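You operate a simulated robot arm through the tools that you are given. There is no shell and no other tool. Be economical: measure what you need, move in short steps, check, and stop when the job is done.

Carry out the task below with a simulated robot arm. There is one attempt and no reset: what you move stays moved.

## Task
Grease the top of the rubber block in the green clamp, then put the block in the OK tray.
Fine: set the clamp to HOLD first; use the blue-handled pad and the grease tin, put the pad back and leave the clamp on FREE. Set down upright: blue-handled pad. Where these are worked on the way, their far stop is far enough and under half their travel is too little: green clamp. A coat counts when it lies all over at full strength: go over it till it gets no stronger.

The check looks at the end state, three seconds after you hand in, the way a careful person would. Anything else that was tipped, shoved, dropped, spilled or broken makes it a failure.

## Robot
A 7-joint arm with a two-finger parallel gripper, fixed in place. Base frame: the origin is at the foot of the arm, x ahead of it, y to its left, z up; the work surface is at about z = 72. Lengths are in cm, angles in rad, forces in N, time in s.
With the tool pointing down near the work surface it reaches from about 16 to 68 cm from the base axis. Its first joint turns from -1.152 to 1.152 rad. Payload 2.4 kg.
The TCP is the grasp point between the finger pads, 3 cm short of the fingertips. In the tool frame z runs along the fingers and y along their closing line. Largest opening 9.4 cm; finger width 2.8, thickness 1; the body of the gripper, 5 by 9.6 cm, starts 5.5 cm behind the TCP.
Orientation is that of the tool frame in the base frame, as [roll, pitch, yaw] about the fixed x, y, z axes, in that order (R = Rz(yaw) Ry(pitch) Rx(roll)). With the fingers straight down and closing along the base's y, the tool's x points along the base's -x, its y along +y and its z along -z.

## Interface
- The arm moves only by the tool jog_arm. Its argument "commands" is one flat list of numbers, 6 for each row, row after row: the shift along the tool's x, y, z in cm, then the turn, a rotation vector about the tool's x, y, z in rad. In form: [x, y, z, rx, ry, rz, x, y, z, rx, ry, rz, ...]. A call has 1 to 8 rows; each row shifts and turns the commanded pose from where the row before left it, along the tool's axes as they then stand. "claw" is the finger opening in cm, from 0 to 9.4, set as the call begins (left out, the last holds). A row lasts 0.2 s, in which the tool goes at most 5 cm and 0.15 rad; a call with a longer step from one row to the next is refused whole, and so is a gripper value outside its range. Where a pose cannot be reached the arm comes as near as it can. A force on the tool above 90 N (or 10 N above the force at the start of the call, whichever is more), or a blocked arm, ends the call early, and 0.2 s more pass. The fingers move at their own pace (about 15.3 cm/s each) and stop on an object; they squeeze with about 35 N. The grip force told is the motor's: it shows also when the fingers shut on nothing. Time passes only in rows, and 0.2 s behind the last, so rows that do not move let the fingers close. It gives the time, the measured TCP pose, the force on the tool (base axes), the opening and the grip force at its end, in the units of the frame above (readings bear some noise), with the torque about the TCP (base axes, N m) and any sound that the robot's microphone picked up.
- Cameras (640 x 400 px; columns grow to the right, rows downward): "scene" is fixed at [2.99, 47.58, 143.31]; the picture's right is [-0.79, -0.62, 0.00], its down [-0.41, 0.52, -0.75] and it looks along [0.46, -0.59, -0.66] (base axes); focal length 350 px, centre (320, 200). "wrist" rides on the gripper at [7.6, 1.4, -10.3] in the tool frame; the picture's right is [-0.18, 0.98, 0.00], its down [-0.75, -0.14, -0.64] and it looks along [-0.63, -0.12, 0.77] (tool axes); focal length 243 px, centre (320, 200). There is no depth. A picture from a camera that has moved, and an enlarged one, comes with that camera's place and axes in the base frame and with its lens.
- capture(camera): a new picture of that camera. No time passes.
- close_up(camera, box): a new picture of the part [left, top, right, bottom] of that camera's present view, enlarged. No time passes.
- job_done(): hands the job in; it is judged then, once.

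Go step by step. Nothing tells you positions but the pictures and the camera data: compare them with the known pose of the tool, close in by small moves and look again before you grip or let go. The budget is 120 turns and 64 pictures, counting those below and the enlarged ones. Unless the task says otherwise, let go and move clear before handing in, and close with one line.

The tools are called after ">>>" as a command line: name --argument value ..., lists and objects as JSON in quotes. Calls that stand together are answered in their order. jog_arm: Moves the arm, as the interface text tells. Its arguments: {"type":"object","properties":{"commands":{"type":"array","items":{"type":"number"}},"claw":{"type":"number"}},"required":["commands"]} The other tools are called the same way: capture (camera) takes a picture; close_up (camera, box) takes an enlarged picture of a part of a camera's view; job_done () hands the job in.

At the start:

```text
time_s: 0.0
eef_pos: [46.43, 6.36, 103.67]
orientation: [-3.142, 0.002, 3.141]
wrist_force: [-0.4, -0.4, -0.3]
moment: [0.0, 0.01, -0.03]
gripper_width: 9.42
grip_force: 0.1
```

scene: 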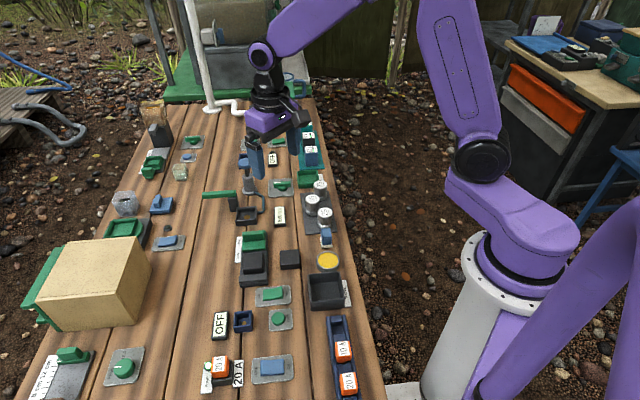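
wrist: 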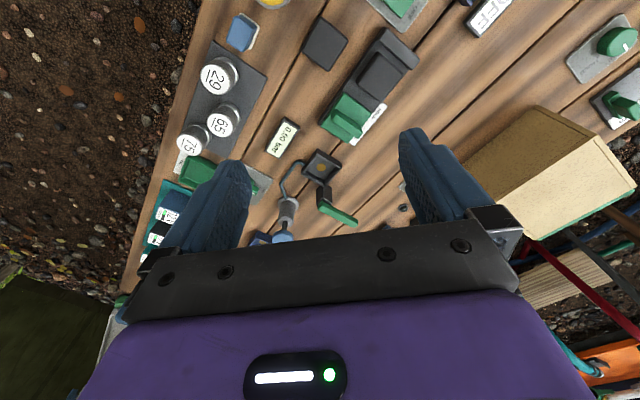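

The table is crowded, so I'll enlarge parts of the scene to identify the clamp, pad, tin and tray.

>>> close_up --camera "scene" --box '[200, 220, 370, 326]'

>>> close_up --camera "scene" --box '[180, 120, 350, 226]'

>>> close_up --camera "scene" --box '[190, 294, 360, 400]'

>>> close_up --camera "scene" --box '[20, 120, 210, 239]'

```text
3.76 times, centred on (285, 273) of scene
camera zoom: at [2.99, 47.58, 143.31], right [-0.79, -0.62, 0.0], down [-0.41, 0.52, -0.75], along [0.46, -0.59, -0.66], focal length 1319 px, centre (452, -75)
```

zoom: 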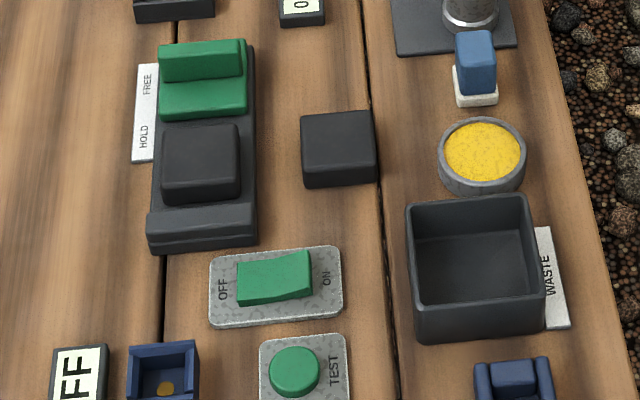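

```text
3.76 times, centred on (265, 173) of scene
camera zoom: at [2.99, 47.58, 143.31], right [-0.79, -0.62, 0.0], down [-0.41, 0.52, -0.75], along [0.46, -0.59, -0.66], focal length 1319 px, centre (527, 302)
```

zoom: 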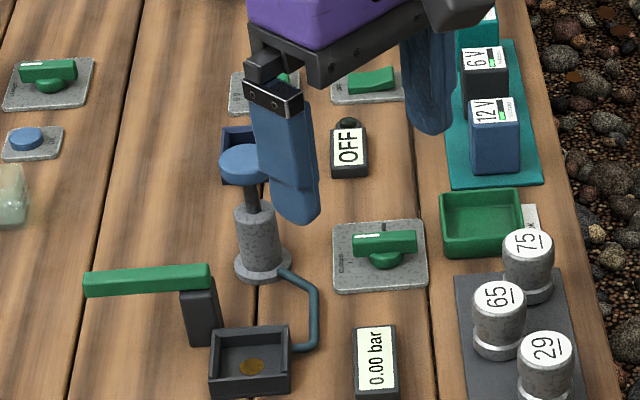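

```text
3.76 times, centred on (275, 347) of scene
camera zoom: at [2.99, 47.58, 143.31], right [-0.79, -0.62, 0.0], down [-0.41, 0.52, -0.75], along [0.46, -0.59, -0.66], focal length 1319 px, centre (489, -353)
```

zoom: 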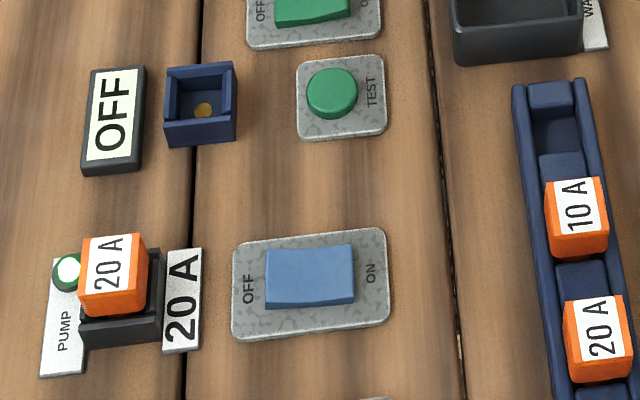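

```text
3.36 times, centred on (115, 180) of scene
camera zoom: at [2.99, 47.58, 143.31], right [-0.79, -0.62, 0.0], down [-0.41, 0.52, -0.75], along [0.46, -0.59, -0.66], focal length 1178 px, centre (1009, 269)
```

zoom: 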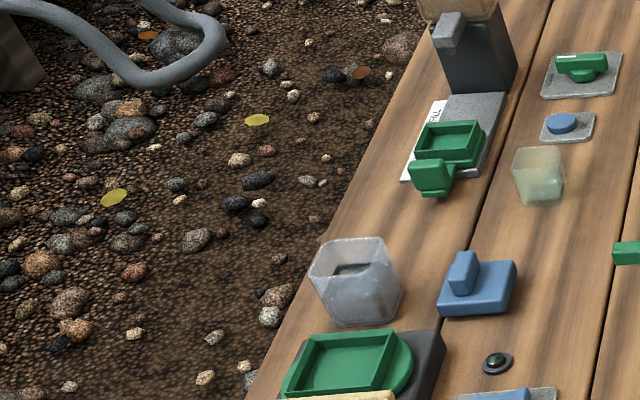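

The clamp is at about (49,15) with its green jaw on FREE. The pad is at about (40,-2), the grease tin at (36,2) and the green OK tray at (61,-21). I'll draw back for a wrist view of that area.

>>> jog_arm --commands '[3.4, 0.6, 1.2, 0, 0, 0, 3.4, 0.6, 1.2, 0, 0, 0, 3.4, 0.6, 1.2, 0, 0, 0, 3.4, 0.6, 1.2, 0, 0, 0, 3.4, 0.6, 1.2, 0, 0, 0]'

>>> capture --camera "wrist"

>>> capture --camera "scene"

```text
time_s: 1.2
eef_pos: [29.33, 9.2, 97.73]
orientation: [3.142, 0.0, 3.141]
wrist_force: [-0.3, -0.5, 0.1]
moment: [0.0, -0.01, 0.04]
gripper_width: 9.42
grip_force: 0.0
```

```text
57 pictures are left
camera wrist: at [21.72, 10.69, 108.09], right [0.18, 0.98, 0.0], down [0.75, -0.14, 0.64], along [0.63, -0.12, -0.77], focal length 243 px, centre (320, 200)
```

wrist: 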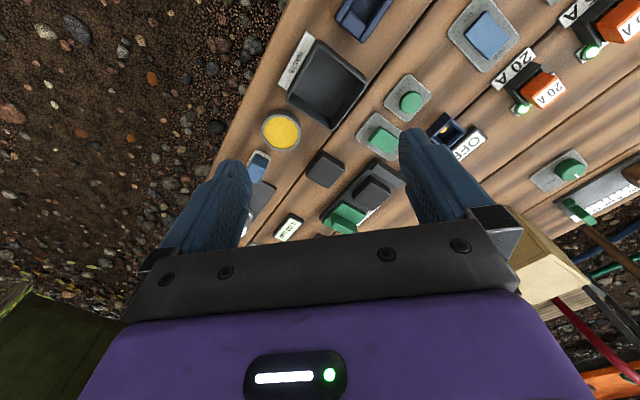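

```text
56 pictures are left
```

scene: 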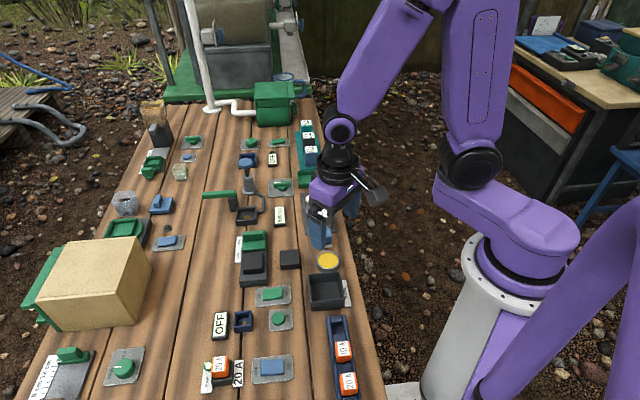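

The table is turned about 35° relative to the base. I'll enlarge the views to get accurate positions and directions.

>>> close_up --camera "wrist" --box '[230, 90, 422, 210]'

>>> close_up --camera "wrist" --box '[310, 145, 422, 240]'

>>> close_up --camera "scene" --box '[230, 110, 342, 200]'

>>> close_up --camera "scene" --box '[225, 225, 305, 290]'

```text
3.33 times, centred on (326, 150) of wrist
camera zoom: at [21.72, 10.69, 108.09], right [0.18, 0.98, 0.0], down [0.75, -0.14, 0.64], along [0.63, -0.12, -0.77], focal length 809 px, centre (300, 367)
```

zoom: 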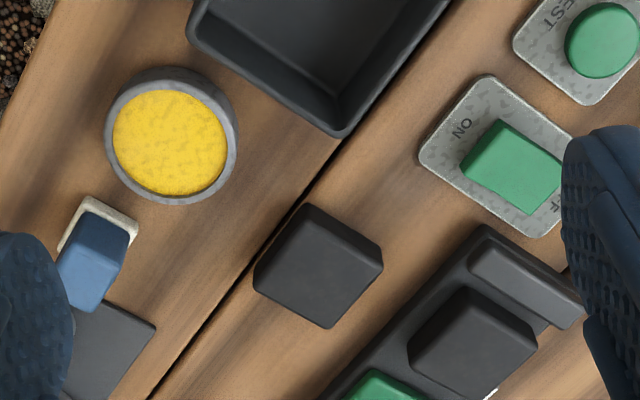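

```text
4.21 times, centred on (366, 192) of wrist
camera zoom: at [21.72, 10.69, 108.09], right [0.18, 0.98, 0.0], down [0.75, -0.14, 0.64], along [0.63, -0.12, -0.77], focal length 1022 px, centre (126, 232)
```

zoom: 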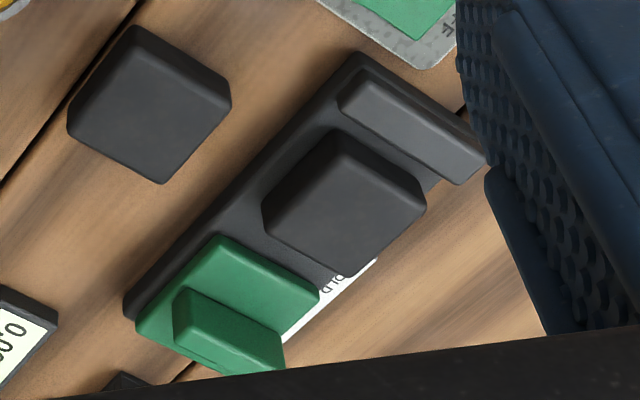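

```text
4.44 times, centred on (286, 155) of scene
camera zoom: at [2.99, 47.58, 143.31], right [-0.79, -0.62, 0.0], down [-0.41, 0.52, -0.75], along [0.46, -0.59, -0.66], focal length 1557 px, centre (471, 400)
```

zoom: 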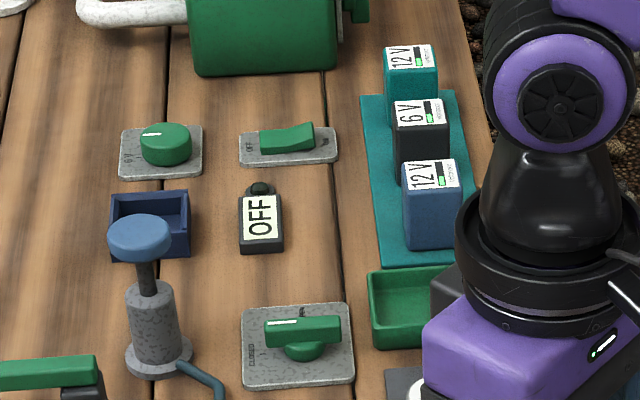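

```text
6.15 times, centred on (265, 258) of scene
camera zoom: at [2.99, 47.58, 143.31], right [-0.79, -0.62, 0.0], down [-0.41, 0.52, -0.75], along [0.46, -0.59, -0.66], focal length 2156 px, centre (658, -154)
```

zoom: 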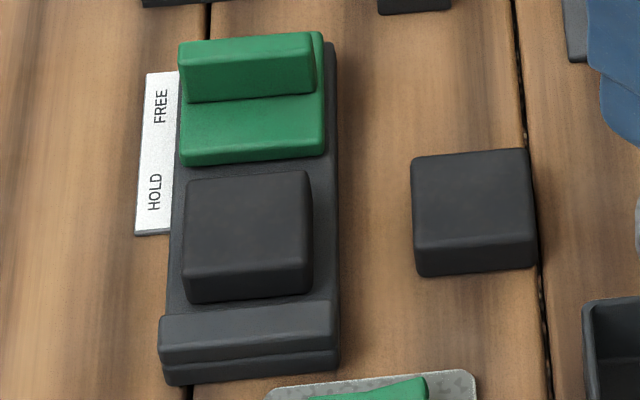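

The clamp slides along (0.71,-0.71). The block centre is near (49.0,15.0) and the jaw ridge near (54.5,9.4). I'll hover over the ridge and turn the tool so the fingers close along the slide direction.

>>> jog_arm --commands '[-4.2, 0, 1.4, 0, 0, 0, -4.2, 0, 1.4, 0, 0, 0, -4.2, 0, 1.4, 0, 0, 0, -4.2, 0, 1.4, 0, 0, 0, -4.2, 0, 1.4, 0, 0, 0, -4.2, 0, 1.4, 0, 0, 0]' --claw 5

>>> jog_arm --commands '[0, 0, 0, 0, 0, -0.131, 0, 0, 0, 0, 0, -0.131, 0, 0, 0, 0, 0, -0.131, 0, 0, 0, 0, 0, -0.131, 0, 0, 0, 0, 0, -0.131, 0, 0, 0, 0, 0, -0.131]'

>>> capture --camera "wrist"

>>> capture --camera "scene"

```text
time_s: 2.6
eef_pos: [55.08, 9.29, 89.44]
orientation: [-3.141, -0.003, -3.139]
wrist_force: [0.3, -0.1, -0.5]
moment: [-0.02, 0.03, -0.01]
gripper_width: 4.99
grip_force: 0.0
```

```text
time_s: 4.0
eef_pos: [54.63, 9.26, 89.37]
orientation: [3.141, 0.0, -2.35]
wrist_force: [0.6, -0.1, 0.3]
moment: [-0.04, 0.02, -0.01]
gripper_width: 4.98
grip_force: 0.0
```

```text
51 pictures are left
camera wrist: at [48.34, 4.91, 99.64], right [-0.57, 0.82, 0.0], down [0.63, 0.44, 0.64], along [0.53, 0.37, -0.77], focal length 243 px, centre (320, 200)
```

wrist: 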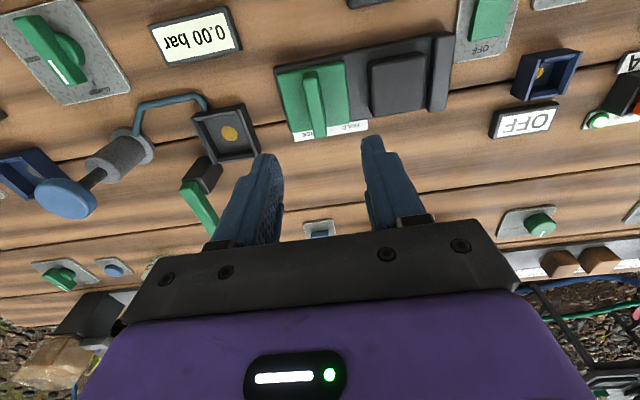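

```text
50 pictures are left
```

scene: 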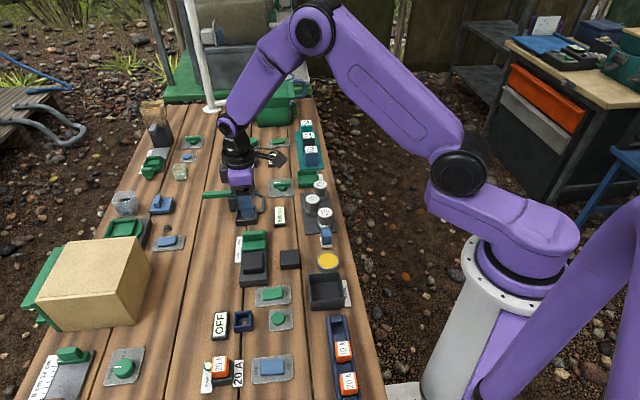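

>>> close_up --camera "wrist" --box '[260, 25, 460, 150]'

```text
3.20 times, centred on (360, 88) of wrist
camera zoom: at [48.34, 4.91, 99.64], right [-0.57, 0.82, 0.0], down [0.63, 0.44, 0.64], along [0.53, 0.37, -0.77], focal length 776 px, centre (192, 560)
```

zoom: 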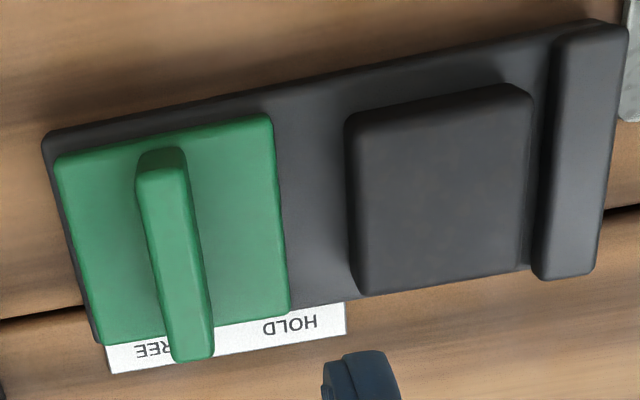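

The ridge sits directly under the tool at about (54.7,9.1). I'll go down with the fingers either side of it.

>>> jog_arm --commands '[0, 0, 3, 0, 0, 0, 0, 0, 3, 0, 0, 0, 0, 0, 2, 0, 0, 0, 0, 0, 1, 0, 0, 0]' --claw 3.4

>>> capture --camera "wrist"

>>> close_up --camera "scene" --box '[205, 190, 305, 290]'

```text
time_s: 5.0
eef_pos: [54.67, 9.38, 80.32]
orientation: [3.14, 0.0, -2.354]
wrist_force: [0.1, 0.4, 0.5]
moment: [0.02, -0.03, 0.02]
gripper_width: 3.41
grip_force: 0.1
```

```text
48 pictures are left
camera wrist: at [48.29, 4.94, 90.57], right [-0.57, 0.82, 0.0], down [0.63, 0.43, 0.64], along [0.53, 0.36, -0.77], focal length 243 px, centre (320, 200)
```

wrist: 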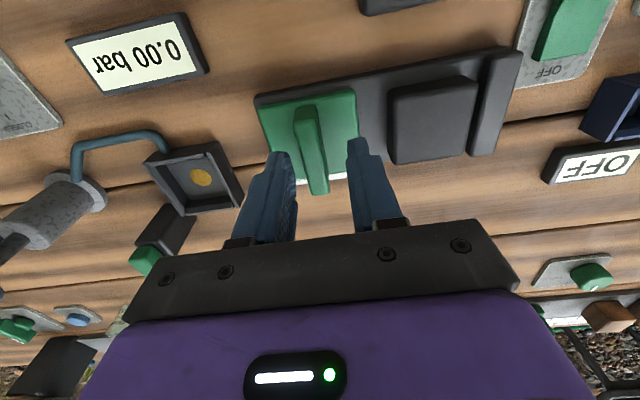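

```text
4.00 times, centred on (255, 240) of scene
camera zoom: at [2.99, 47.58, 143.31], right [-0.79, -0.62, 0.0], down [-0.41, 0.52, -0.75], along [0.46, -0.59, -0.66], focal length 1402 px, centre (580, 40)
```

zoom: 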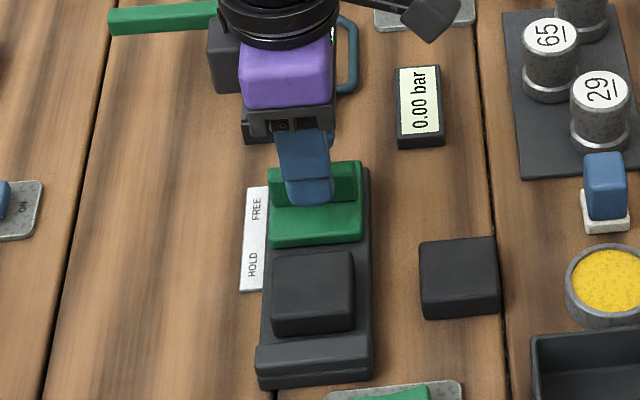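

The fingers straddle the ridge. I'll lower a bit more and close.

>>> jog_arm --commands '[0, 0, 0.5, 0, 0, 0, 0, 0, 0.4, 0, 0, 0, 0, 0, 0.3, 0, 0, 0]'

>>> jog_arm --commands '[0, 0, 0, 0, 0, 0, 0, 0, 0, 0, 0, 0]' --claw 0.5

>>> close_up --camera "scene" --box '[205, 190, 305, 290]'

```text
time_s: 5.8
eef_pos: [54.62, 9.29, 79.21]
orientation: [-3.142, 0.0, -2.354]
wrist_force: [-0.5, 0.1, -1.0]
moment: [-0.01, 0.03, -0.01]
gripper_width: 3.41
grip_force: 0.0
```

```text
time_s: 6.4
eef_pos: [54.8, 9.19, 79.14]
orientation: [-3.141, 0.002, -2.355]
wrist_force: [5.0, -5.7, -5.0]
moment: [0.87, -1.13, -0.01]
gripper_width: 1.34
grip_force: 45.3
```

```text
4.00 times, centred on (255, 240) of scene
camera zoom: at [3.0, 47.56, 143.32], right [-0.79, -0.62, 0.0], down [-0.41, 0.52, -0.75], along [0.46, -0.59, -0.66], focal length 1402 px, centre (580, 40)
```

zoom: 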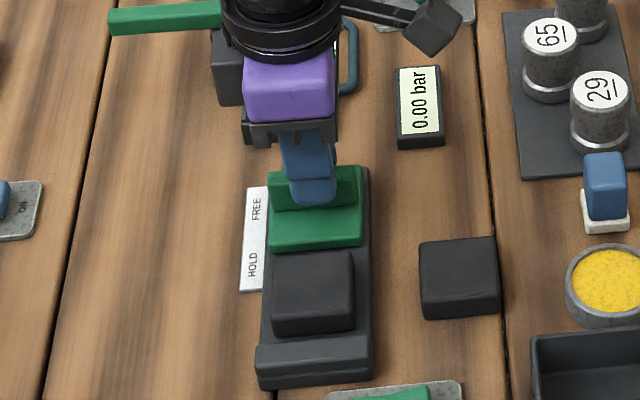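

The ridge is gripped. Now I'll slide it toward HOLD, along the tool's +y.

>>> jog_arm --commands '[0, 0.4, 0, 0, 0, 0, 0, 0.4, 0, 0, 0, 0, 0, 0.4, 0, 0, 0, 0, 0, 0.4, 0, 0, 0, 0, 0, 0.4, 0, 0, 0, 0]'

>>> close_up --camera "scene" --box '[205, 190, 305, 290]'

```text
time_s: 7.6
eef_pos: [53.27, 10.89, 79.13]
orientation: [3.141, 0.0, -2.353]
wrist_force: [-1.6, -0.6, 17.8]
moment: [-0.19, 0.25, -0.12]
gripper_width: 1.36
grip_force: 45.1
```

```text
4.00 times, centred on (255, 240) of scene
camera zoom: at [2.95, 47.57, 143.31], right [-0.79, -0.62, 0.0], down [-0.41, 0.52, -0.75], along [0.46, -0.59, -0.66], focal length 1402 px, centre (580, 40)
```

zoom: 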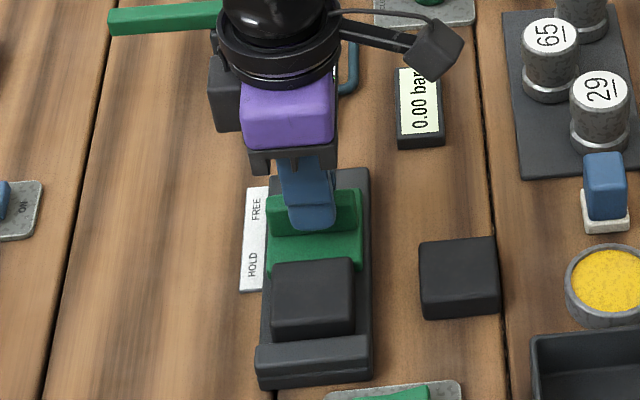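

>>> jog_arm --commands '[0, 0.4, 0, 0, 0, 0, 0, 0.4, 0, 0, 0, 0]'

>>> close_up --camera "scene" --box '[205, 190, 305, 290]'

```text
time_s: 8.2
eef_pos: [52.85, 11.19, 79.12]
orientation: [-3.14, 0.004, -2.357]
wrist_force: [21.9, -9.0, -6.0]
moment: [-0.67, 0.06, 0.19]
gripper_width: 1.33
grip_force: 45.1
```

```text
4.00 times, centred on (255, 240) of scene
camera zoom: at [3.05, 47.56, 143.31], right [-0.79, -0.62, 0.0], down [-0.41, 0.52, -0.75], along [0.46, -0.59, -0.66], focal length 1402 px, centre (580, 40)
```

zoom: 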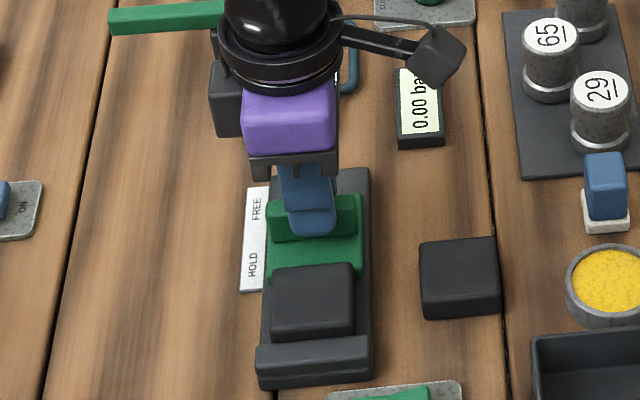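

>>> jog_arm --commands '[0, 0.3, 0, 0, 0, 0, 0, 0.3, 0, 0, 0, 0]'

```text
time_s: 8.8
eef_pos: [52.75, 11.22, 79.11]
orientation: [-3.134, 0.011, -2.361]
wrist_force: [40.4, -30.0, -33.1]
moment: [-0.44, -0.47, 1.17]
gripper_width: 1.32
grip_force: 45.1
```

The jaw has hit its stop with about 50 N of resistance. I'll relax, release, rise, and move over the pad.

>>> jog_arm --commands '[0, -0.6, 0, 0, 0, 0]'

>>> jog_arm --commands '[0, 0, 0, 0, 0, 0, 0, 0, -1, 0, 0, 0, 0, 0, -4, 0, 0, 0, 0, 0, -5, 0, 0, 0]' --claw 3.4

>>> jog_arm --commands '[4.6, 0, 0, 0, 0, 0, 4.6, 0, 0, 0, 0, 0, 4.6, 0, 0, 0, 0, 0, 4.6, 0, 0, 0, 0, 0]' --claw 5

>>> capture --camera "wrist"

>>> close_up --camera "scene" --box '[220, 190, 360, 290]'

```text
time_s: 9.2
eef_pos: [52.98, 11.19, 79.08]
orientation: [-3.14, 0.002, -2.359]
wrist_force: [21.9, -20.8, -14.8]
moment: [0.21, -1.22, 0.32]
gripper_width: 1.3
grip_force: 44.8
```

```text
time_s: 10.2
eef_pos: [52.71, 11.19, 89.28]
orientation: [3.141, -0.003, -2.354]
wrist_force: [0.7, -1.3, -0.2]
moment: [-0.03, 0.01, -0.01]
gripper_width: 3.41
grip_force: 0.1
```

```text
time_s: 11.2
eef_pos: [39.53, -1.66, 89.26]
orientation: [-3.141, 0.0, -2.352]
wrist_force: [-0.1, 0.5, -0.3]
moment: [0.01, 0.01, -0.03]
gripper_width: 5.0
grip_force: 0.0
```

```text
43 pictures are left
camera wrist: at [33.18, -6.06, 99.57], right [-0.57, 0.82, 0.0], down [0.63, 0.44, 0.64], along [0.53, 0.36, -0.77], focal length 243 px, centre (320, 200)
```

wrist: 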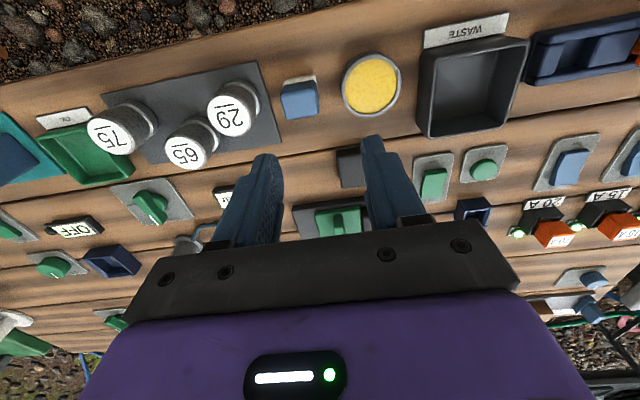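

```text
4.00 times, centred on (290, 240) of scene
camera zoom: at [2.99, 47.58, 143.31], right [-0.79, -0.62, 0.0], down [-0.41, 0.52, -0.75], along [0.46, -0.59, -0.66], focal length 1402 px, centre (440, 40)
```

zoom: 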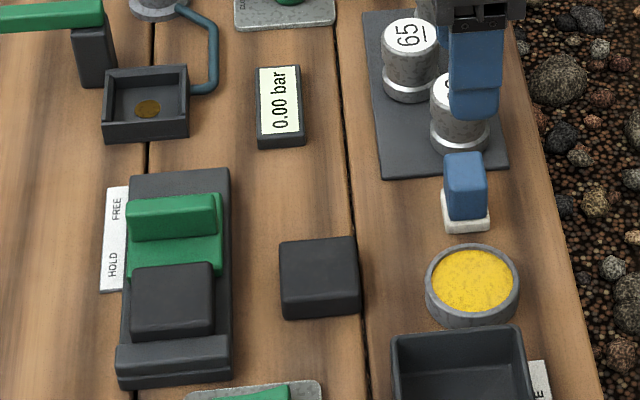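

The handle is at about (40.3,-3.3), top near z 77. I'll centre on it, drop to just above and look again.

>>> jog_arm --commands '[0.6, -1.7, 0, 0, 0, 0, 0, 0, 4, 0, 0, 0, 0, 0, 3, 0, 0, 0]' --claw 4.6

>>> capture --camera "wrist"

>>> close_up --camera "scene" --box '[270, 190, 370, 290]'

```text
time_s: 12.0
eef_pos: [40.59, -3.39, 82.28]
orientation: [-3.141, 0.001, -2.355]
wrist_force: [0.4, 0.5, 0.1]
moment: [-0.02, 0.01, -0.02]
gripper_width: 4.59
grip_force: 0.0
```

```text
41 pictures are left
camera wrist: at [34.18, -7.81, 92.49], right [-0.57, 0.82, 0.0], down [0.63, 0.43, 0.64], along [0.53, 0.36, -0.77], focal length 243 px, centre (320, 200)
```

wrist: 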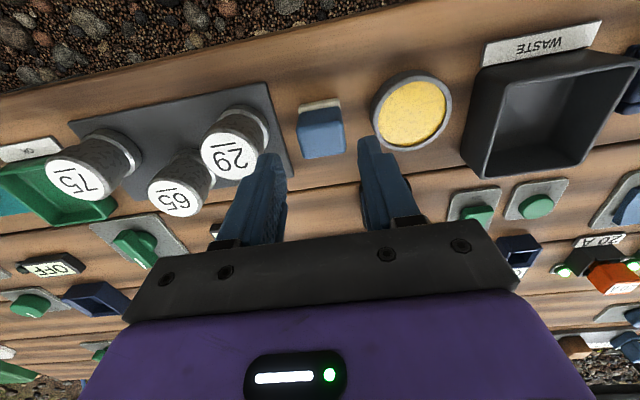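

```text
4.00 times, centred on (320, 240) of scene
camera zoom: at [2.99, 47.58, 143.31], right [-0.79, -0.62, 0.0], down [-0.41, 0.52, -0.75], along [0.46, -0.59, -0.66], focal length 1402 px, centre (320, 40)
```

zoom: 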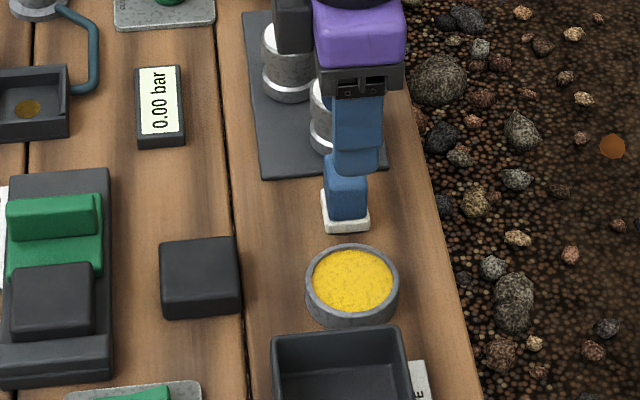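

The handle is centred between the fingers and the jar beside it clears. I'll go down and grip.

>>> jog_arm --commands '[0, 0, 2, 0, 0, 0, 0, 0, 1.5, 0, 0, 0, 0, 0, 1.0, 0, 0, 0, 0, 0, 0.3, 0, 0, 0]' --claw 4.3

>>> close_up --camera "scene" --box '[280, 200, 360, 280]'

```text
time_s: 13.0
eef_pos: [40.56, -3.28, 77.17]
orientation: [3.14, -0.001, -2.354]
wrist_force: [-0.6, -0.1, -0.1]
moment: [0.0, -0.02, 0.0]
gripper_width: 4.3
grip_force: 0.2
```

```text
5.00 times, centred on (320, 240) of scene
camera zoom: at [2.99, 47.58, 143.31], right [-0.79, -0.62, 0.0], down [-0.41, 0.52, -0.75], along [0.46, -0.59, -0.66], focal length 1752 px, centre (320, 0)
```

zoom: 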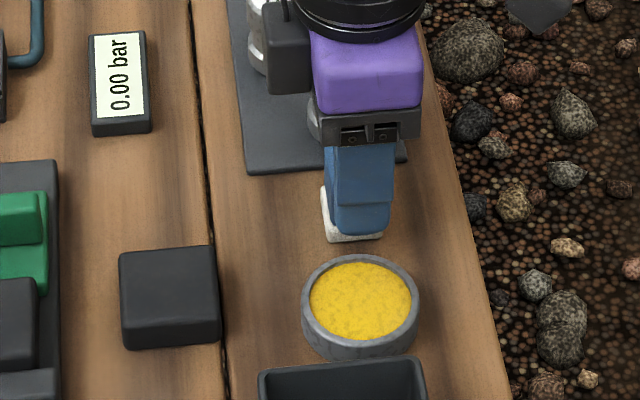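

>>> jog_arm --commands '[0, 0, 0, 0, 0, 0, 0, 0, 0, 0, 0, 0]' --claw 1.0

>>> jog_arm --commands '[0, 0, -2, 0, 0, 0, 0, 0, -3, 0, 0, 0]'

>>> close_up --camera "scene" --box '[270, 190, 370, 290]'

>>> capture --camera "wrist"

```text
time_s: 13.6
eef_pos: [40.44, -3.28, 77.23]
orientation: [-3.14, 0.0, -2.355]
wrist_force: [0.2, 0.3, 0.1]
moment: [0.02, 0.0, -0.01]
gripper_width: 3.25
grip_force: 35.6
```

```text
time_s: 14.2
eef_pos: [40.57, -3.24, 82.43]
orientation: [3.141, -0.001, -2.354]
wrist_force: [-0.1, 0.3, -0.5]
moment: [0.0, -0.03, 0.03]
gripper_width: 3.27
grip_force: 35.0
```

```text
4.00 times, centred on (320, 240) of scene
camera zoom: at [2.99, 47.58, 143.31], right [-0.79, -0.62, 0.0], down [-0.41, 0.52, -0.75], along [0.46, -0.59, -0.66], focal length 1402 px, centre (320, 40)
```

zoom: 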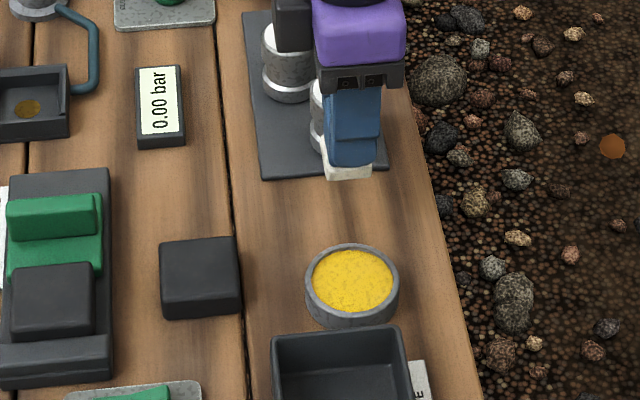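

```text
37 pictures are left
camera wrist: at [34.16, -7.73, 92.73], right [-0.57, 0.82, 0.0], down [0.63, 0.43, 0.64], along [0.53, 0.36, -0.77], focal length 243 px, centre (320, 200)
```

wrist: 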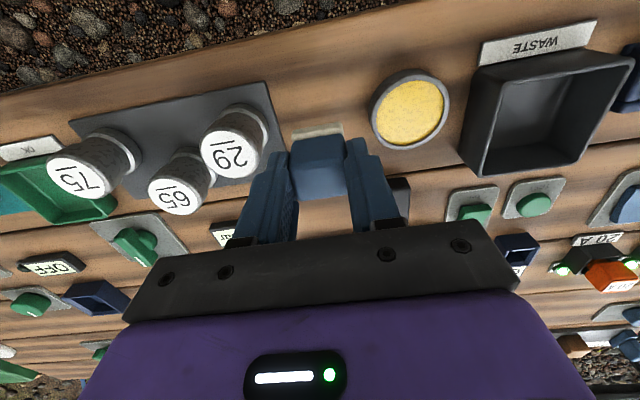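

The pad is held, with its underside 5.2 cm below the TCP. The tin is centred at about (35.8,2.1). I'll move over it and lower into the grease.

>>> jog_arm --commands '[-0.2, 3.6, 0, 0, 0, 0, -0.2, 3.5, 0, 0, 0, 0, 0, 0, 1.5, 0, 0, 0, 0, 0, 1.0, 0, 0, 0]'

>>> close_up --camera "scene" --box '[280, 210, 360, 290]'

```text
time_s: 15.2
eef_pos: [35.81, 2.04, 79.73]
orientation: [3.141, 0.001, -2.355]
wrist_force: [-0.2, 0.4, -0.9]
moment: [0.03, 0.01, 0.01]
gripper_width: 3.26
grip_force: 34.7
```

```text
5.00 times, centred on (320, 250) of scene
camera zoom: at [2.99, 47.58, 143.31], right [-0.79, -0.62, 0.0], down [-0.41, 0.52, -0.75], along [0.46, -0.59, -0.66], focal length 1752 px, centre (320, -50)
```

zoom: 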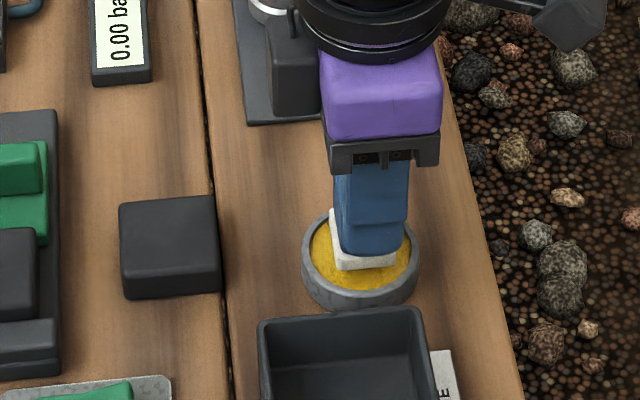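

>>> jog_arm --commands '[0, 0, 0.4, 0, 0, 0, 0, 0, 0.4, 0, 0, 0, 0, 0, 0.2, 0, 0, 0]'

```text
time_s: 16.0
eef_pos: [35.79, 2.01, 78.85]
orientation: [-3.139, 0.001, -2.352]
wrist_force: [-2.5, 1.1, 31.6]
moment: [0.06, 0.08, 0.03]
gripper_width: 3.27
grip_force: 35.1
```

The pad met the grease with a force of about 31 N. I'll ease off, rub a little, then lift and inspect.

>>> jog_arm --commands '[0, 0, -0.15, 0, 0, 0, 0.6, 0, 0, 0, 0, 0, -1.2, 0, 0, 0, 0, 0, 0.6, 0, 0, 0, 0, 0, 0, 0, -2.5, 0, 0, 0, 0, 0, -3, 0, 0, 0]'

>>> close_up --camera "scene" --box '[280, 190, 360, 270]'

```text
time_s: 17.4
eef_pos: [35.78, 2.02, 84.43]
orientation: [-3.141, 0.001, -2.353]
wrist_force: [0.7, -0.2, 0.0]
moment: [0.0, 0.03, -0.01]
gripper_width: 3.26
grip_force: 35.1
```

```text
5.00 times, centred on (320, 230) of scene
camera zoom: at [2.99, 47.58, 143.31], right [-0.79, -0.62, 0.0], down [-0.41, 0.52, -0.75], along [0.46, -0.59, -0.66], focal length 1752 px, centre (320, 50)
```

zoom: 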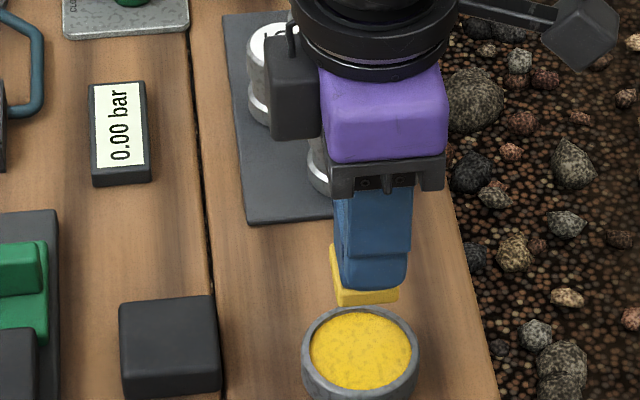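

The pad is loaded with grease. I'll go over the clamped block, which is now at about (48.5,15.5).

>>> jog_arm --commands '[0, 0, -2, 0, 0, 0, -4.6, 0.15, 0, 0, 0, 0, -4.6, 0.15, 0, 0, 0, 0, -4.6, 0.15, 0, 0, 0, 0, -4.6, 0.15, 0, 0, 0, 0]'

>>> capture --camera "wrist"

>>> close_up --camera "scene" --box '[215, 210, 305, 300]'

```text
time_s: 18.6
eef_pos: [48.3, 15.22, 86.48]
orientation: [-3.14, -0.001, -2.354]
wrist_force: [0.1, 0.3, -0.4]
moment: [-0.02, 0.01, -0.01]
gripper_width: 3.27
grip_force: 35.8
```

```text
34 pictures are left
camera wrist: at [41.95, 10.83, 96.76], right [-0.57, 0.82, 0.0], down [0.63, 0.43, 0.64], along [0.53, 0.36, -0.77], focal length 243 px, centre (320, 200)
```

wrist: 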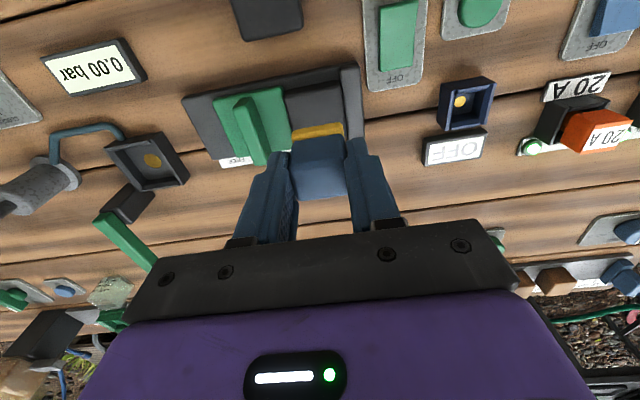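

```text
4.44 times, centred on (260, 255) of scene
camera zoom: at [2.99, 47.58, 143.31], right [-0.79, -0.62, 0.0], down [-0.41, 0.52, -0.75], along [0.46, -0.59, -0.66], focal length 1557 px, centre (587, -44)
```

zoom: 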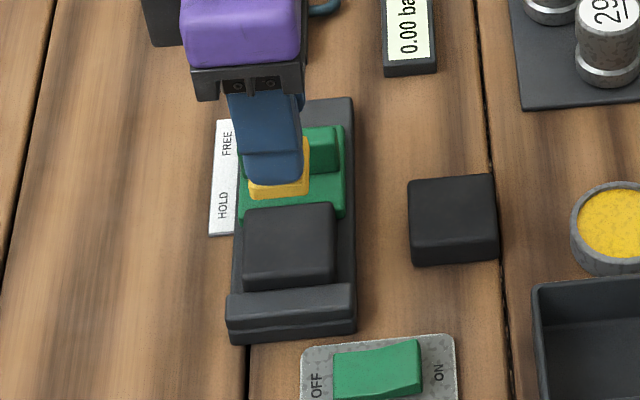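

I'm over the block to within a few mm. I'll centre, then go down in small steps until I feel contact.

>>> jog_arm --commands '[-0.34, 0.06, 2.5, 0, 0, 0, 0, 0, 1.7, 0, 0, 0, 0, 0, 0.3, 0, 0, 0, 0, 0, 0.3, 0, 0, 0, 0, 0, 0.3, 0, 0, 0]'

>>> close_up --camera "scene" --box '[215, 210, 305, 300]'

```text
time_s: 19.8
eef_pos: [48.5, 15.64, 81.39]
orientation: [-3.141, 0.0, -2.354]
wrist_force: [-0.1, 0.9, -0.1]
moment: [-0.02, 0.04, 0.0]
gripper_width: 3.28
grip_force: 34.5
```

```text
4.44 times, centred on (260, 255) of scene
camera zoom: at [2.99, 47.58, 143.31], right [-0.79, -0.62, 0.0], down [-0.41, 0.52, -0.75], along [0.46, -0.59, -0.66], focal length 1557 px, centre (587, -44)
```

zoom: 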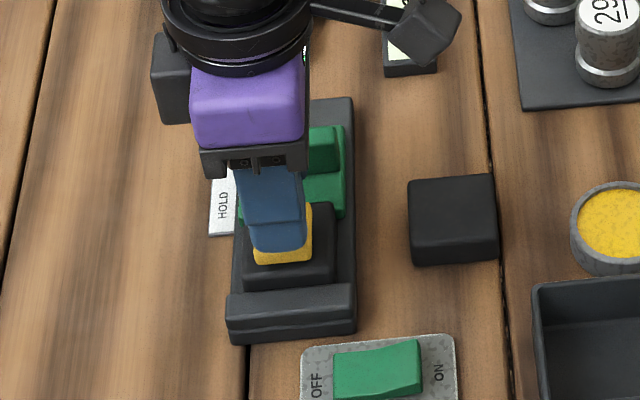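

>>> jog_arm --commands '[0.2, 0, 0.2, 0, 0, 0, 0, 0, 0.2, 0, 0, 0]'

```text
time_s: 20.4
eef_pos: [48.36, 15.59, 80.98]
orientation: [-3.141, 0.0, -2.354]
wrist_force: [-0.4, 0.2, -0.1]
moment: [-0.03, -0.06, -0.01]
gripper_width: 3.28
grip_force: 34.8
```

>>> jog_arm --commands '[0, 0, 0.2, 0, 0, 0, 0, 0, 0.2, 0, 0, 0]'

```text
time_s: 21.0
eef_pos: [48.4, 15.6, 80.73]
orientation: [-3.14, 0.002, -2.355]
wrist_force: [-5.4, -4.3, 31.3]
moment: [-0.19, 0.22, -0.01]
gripper_width: 3.25
grip_force: 35.2
```

The pad touches the block at TCP z of about 80.75. I'll lighten the press and wipe in a raster.

>>> jog_arm --commands '[-0.6, -0.7, -0.08, 0, 0, 0, -0.6, -0.7, 0, 0, 0, 0, 1.2, 0, 0, 0, 0, 0, 1.2, 0, 0, 0, 0, 0, 0, 1.25, 0, 0, 0, 0, -1.2, 0, 0, 0, 0, 0, -1.2, 0, 0, 0, 0, 0, 0, 1.25, 0, 0, 0, 0]'

>>> jog_arm --commands '[1.2, 0, 0, 0, 0, 0, 1.2, 0, 0, 0, 0, 0, 0, -1.25, 0, 0, 0, 0, 0, -1.25, 0, 0, 0, 0, -1.2, 0, 0, 0, 0, 0, -1.2, 0, 0, 0, 0, 0, 0, 1.25, 0, 0, 0, 0, 0, 1.25, 0, 0, 0, 0]'

>>> jog_arm --commands '[1.2, -1.25, 0, 0, 0, 0, 0, 0, -2, 0, 0, 0, 0, 0, -3, 0, 0, 0, 4, -4, 0, 0, 0, 0]'

>>> close_up --camera "scene" --box '[215, 210, 305, 300]'

```text
time_s: 22.8
eef_pos: [48.51, 17.37, 80.69]
orientation: [-3.14, 0.007, -2.351]
wrist_force: [3.7, 0.5, 4.3]
moment: [0.06, -0.25, 0.02]
gripper_width: 3.26
grip_force: 35.1
```

```text
time_s: 24.6
eef_pos: [48.63, 17.38, 80.63]
orientation: [-3.141, 0.003, -2.354]
wrist_force: [2.2, -1.8, 2.2]
moment: [-0.08, -0.17, -0.01]
gripper_width: 3.25
grip_force: 34.7
```

```text
refused: row 4 steps farther than a row can; nothing moved
```

```text
4.44 times, centred on (260, 255) of scene
camera zoom: at [2.99, 47.57, 143.31], right [-0.79, -0.62, 0.0], down [-0.41, 0.52, -0.75], along [0.46, -0.59, -0.66], focal length 1557 px, centre (587, -44)
```

zoom: 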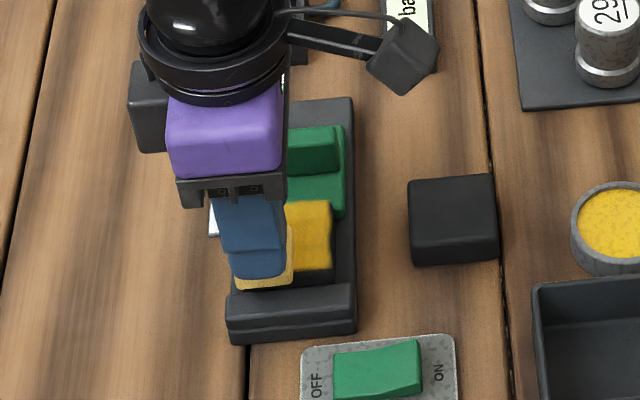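

>>> jog_arm --commands '[1.0, -1.25, 0, 0, 0, 0, 0, 0, -2, 0, 0, 0, 0, 0, -3, 0, 0, 0, 4.5, 0, 0, 0, 0, 0, 4.5, 0, 0, 0, 0, 0]'

>>> close_up --camera "scene" --box '[215, 210, 305, 300]'

>>> capture --camera "wrist"

```text
time_s: 25.8
eef_pos: [42.17, 9.17, 85.49]
orientation: [-3.141, -0.001, -2.356]
wrist_force: [0.1, -0.6, 0.1]
moment: [0.0, 0.01, 0.01]
gripper_width: 3.29
grip_force: 35.3
```

```text
4.44 times, centred on (260, 255) of scene
camera zoom: at [2.99, 47.58, 143.31], right [-0.79, -0.62, 0.0], down [-0.41, 0.52, -0.75], along [0.46, -0.59, -0.66], focal length 1557 px, centre (587, -44)
```

zoom: 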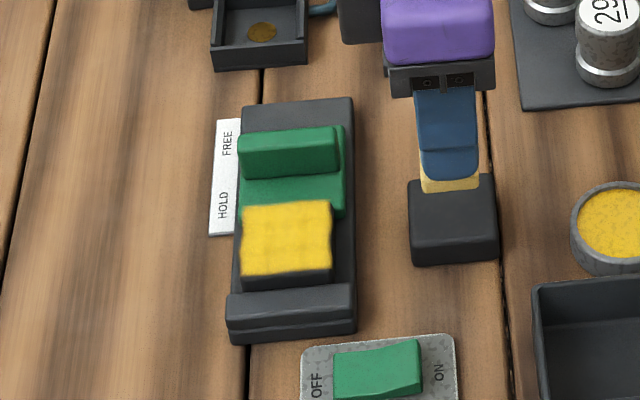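

```text
29 pictures are left
camera wrist: at [35.8, 4.74, 95.91], right [-0.57, 0.82, 0.0], down [0.63, 0.43, 0.64], along [0.53, 0.36, -0.77], focal length 243 px, centre (320, 200)
```

wrist: 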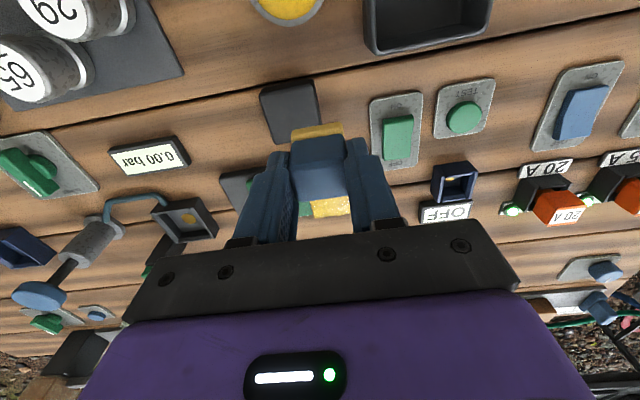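

The coat covers the top but is a little uneven, and the pad is paling. I'll reload it and go over again.

>>> jog_arm --commands '[4.75, -0.25, 0, 0, 0, 0, 4.75, -0.25, 0, 0, 0, 0, 0, 0, 3.5, 0, 0, 0, 0, 0, 2.5, 0, 0, 0, 0, 0, 0.5, 0, 0, 0, 0, 0, 0.15, 0, 0, 0]'

```text
time_s: 27.2
eef_pos: [35.92, 2.22, 78.94]
orientation: [-3.142, -0.001, -2.356]
wrist_force: [0.2, -0.3, -1.3]
moment: [-0.01, 0.01, -0.03]
gripper_width: 3.26
grip_force: 35.0
```

>>> jog_arm --commands '[0, 0, 0.15, 0, 0, 0, 0.6, 0, 0, 0, 0, 0, -1.2, 0, 0, 0, 0, 0, 0.6, 0, 0, 0, 0, 0]'

>>> jog_arm --commands '[0, 0, -3.5, 0, 0, 0, 0, 0, -3.8, 0, 0, 0, -4.6, 0.15, 0, 0, 0, 0, -4.6, 0.15, 0, 0, 0, 0, -4.6, 0.15, 0, 0, 0, 0, -4.6, 0.15, 0, 0, 0, 0]'

>>> close_up --camera "scene" --box '[215, 210, 305, 300]'

```text
time_s: 28.2
eef_pos: [35.92, 2.08, 78.88]
orientation: [-3.141, 0.0, -2.355]
wrist_force: [-0.5, 0.4, -0.1]
moment: [0.04, -0.01, 0.0]
gripper_width: 3.27
grip_force: 34.9
```

```text
time_s: 29.6
eef_pos: [48.23, 15.36, 86.14]
orientation: [3.141, -0.003, -2.356]
wrist_force: [-0.2, 0.6, -0.3]
moment: [0.02, 0.04, 0.01]
gripper_width: 3.26
grip_force: 35.3
```

```text
4.44 times, centred on (260, 255) of scene
camera zoom: at [2.99, 47.58, 143.31], right [-0.79, -0.62, 0.0], down [-0.41, 0.52, -0.75], along [0.46, -0.59, -0.66], focal length 1557 px, centre (587, -44)
```

zoom: 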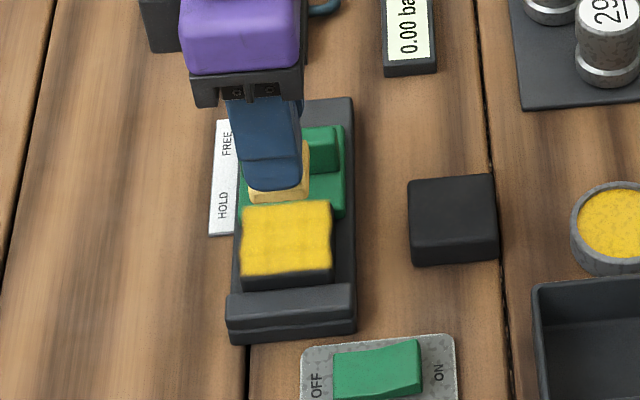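

The pad still looks pale, so that dip didn't touch the grease. I'll go back and press until I feel it.

>>> jog_arm --commands '[4.6, -0.15, 0, 0, 0, 0, 4.6, -0.15, 0, 0, 0, 0, 4.6, -0.15, 0, 0, 0, 0, 4.6, -0.15, 0, 0, 0, 0, 0, 0, 3.8, 0, 0, 0, 0, 0, 3.4, 0, 0, 0, 0, 0, 0.15, 0, 0, 0, 0, 0, 0.15, 0, 0, 0]'

```text
time_s: 31.4
eef_pos: [35.89, 2.1, 78.76]
orientation: [3.141, -0.001, -2.355]
wrist_force: [-4.2, -2.9, 36.7]
moment: [0.16, 0.05, -0.03]
gripper_width: 3.26
grip_force: 35.0
```

>>> jog_arm --commands '[0.5, 0, 0, 0, 0, 0, -1.0, 0, 0, 0, 0, 0, 0.5, 0, 0, 0, 0, 0, 0, 0, -3.7, 0, 0, 0, 0, 0, -3.8, 0, 0, 0]'

>>> jog_arm --commands '[-4.6, 0.1, 0, 0, 0, 0, -4.6, 0.1, 0, 0, 0, 0, -4.6, 0.1, 0, 0, 0, 0, -4.6, 0.1, 0, 0, 0, 0]'

>>> close_up --camera "scene" --box '[215, 210, 305, 300]'

```text
time_s: 32.6
eef_pos: [35.78, 1.79, 86.07]
orientation: [-3.142, 0.001, -2.354]
wrist_force: [0.3, -0.5, -0.4]
moment: [-0.01, 0.01, 0.04]
gripper_width: 3.26
grip_force: 35.3
```

```text
time_s: 33.6
eef_pos: [48.49, 15.33, 86.18]
orientation: [-3.141, 0.0, -2.354]
wrist_force: [0.8, -0.6, 0.6]
moment: [0.0, 0.04, 0.03]
gripper_width: 3.28
grip_force: 35.1
```

```text
4.44 times, centred on (260, 255) of scene
camera zoom: at [2.99, 47.58, 143.31], right [-0.79, -0.62, 0.0], down [-0.41, 0.52, -0.75], along [0.46, -0.59, -0.66], focal length 1557 px, centre (587, -44)
```

zoom: 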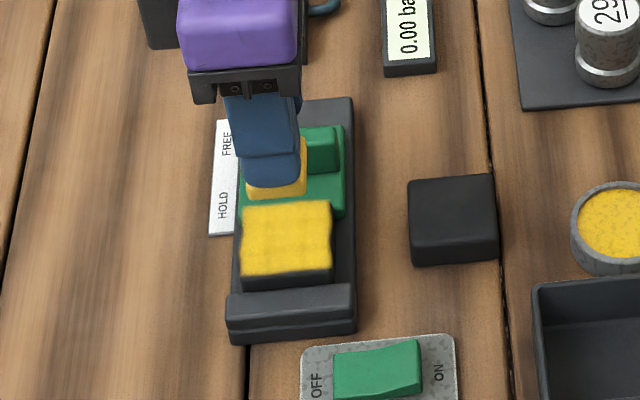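

The pad is loaded. Second coat, with closer passes.

>>> jog_arm --commands '[-0.6, -0.6, 2.5, 0, 0, 0, -0.6, -0.5, 2.5, 0, 0, 0, 0, 0, 0.4, 0, 0, 0, 0, 0, 0.1, 0, 0, 0]'

```text
time_s: 34.6
eef_pos: [50.29, 15.49, 80.62]
orientation: [3.141, -0.002, -2.355]
wrist_force: [-2.0, 0.1, 6.0]
moment: [0.05, 0.07, 0.02]
gripper_width: 3.28
grip_force: 35.0
```

>>> jog_arm --commands '[1.2, 0, 0.05, 0, 0, 0, 1.3, 0, 0, 0, 0, 0, 0, 0.8, 0, 0, 0, 0, -1.2, 0, 0, 0, 0, 0, -1.3, 0, 0, 0, 0, 0, 0, 0.8, 0, 0, 0, 0, 1.2, 0, 0, 0, 0, 0, 1.3, 0, 0, 0, 0, 0]'

>>> jog_arm --commands '[0, 0.8, 0, 0, 0, 0, -1.2, 0, 0, 0, 0, 0, -1.3, 0, 0, 0, 0, 0, 1.2, -0.8, 0, 0, 0, 0, 0, 0, -2, 0, 0, 0, 0, 0, -3, 0, 0, 0, 4.5, 0, 0, 0, 0, 0, 4.5, 0, 0, 0, 0, 0]'

>>> close_up --camera "scene" --box '[225, 220, 285, 290]'

```text
time_s: 36.4
eef_pos: [47.36, 15.22, 80.73]
orientation: [-3.14, 0.006, -2.351]
wrist_force: [5.9, 10.2, 15.0]
moment: [0.63, -0.32, -0.04]
gripper_width: 3.3
grip_force: 35.1
```

```text
time_s: 38.2
eef_pos: [41.79, 9.3, 85.67]
orientation: [3.141, 0.0, -2.353]
wrist_force: [0.0, -0.6, 0.0]
moment: [0.01, 0.03, 0.03]
gripper_width: 3.3
grip_force: 35.2
```

```text
5.71 times, centred on (255, 255) of scene
camera zoom: at [2.99, 47.58, 143.31], right [-0.79, -0.62, 0.0], down [-0.41, 0.52, -0.75], along [0.46, -0.59, -0.66], focal length 2002 px, centre (691, -114)
```

zoom: 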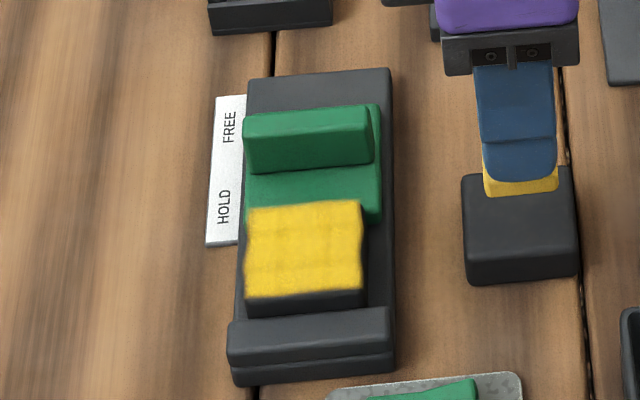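

Nearly even, and the pad still carries grease. I'll do another pass across the other direction, including the edges.

>>> jog_arm --commands '[-4.9, 0, 0, 0, 0, 0, -4.9, -0.8, 0, 0, 0, 0, -0.63, -0.86, 2.5, 0, 0, 0, 0, 0, 2.3, 0, 0, 0, 0, 0, 0.25, 0, 0, 0, 0, 0, 0.1, 0, 0, 0]'

```text
time_s: 39.6
eef_pos: [50.44, 15.46, 80.57]
orientation: [-3.14, 0.001, -2.355]
wrist_force: [-3.1, -3.8, 20.2]
moment: [-0.06, 0.13, 0.03]
gripper_width: 3.27
grip_force: 35.2
```

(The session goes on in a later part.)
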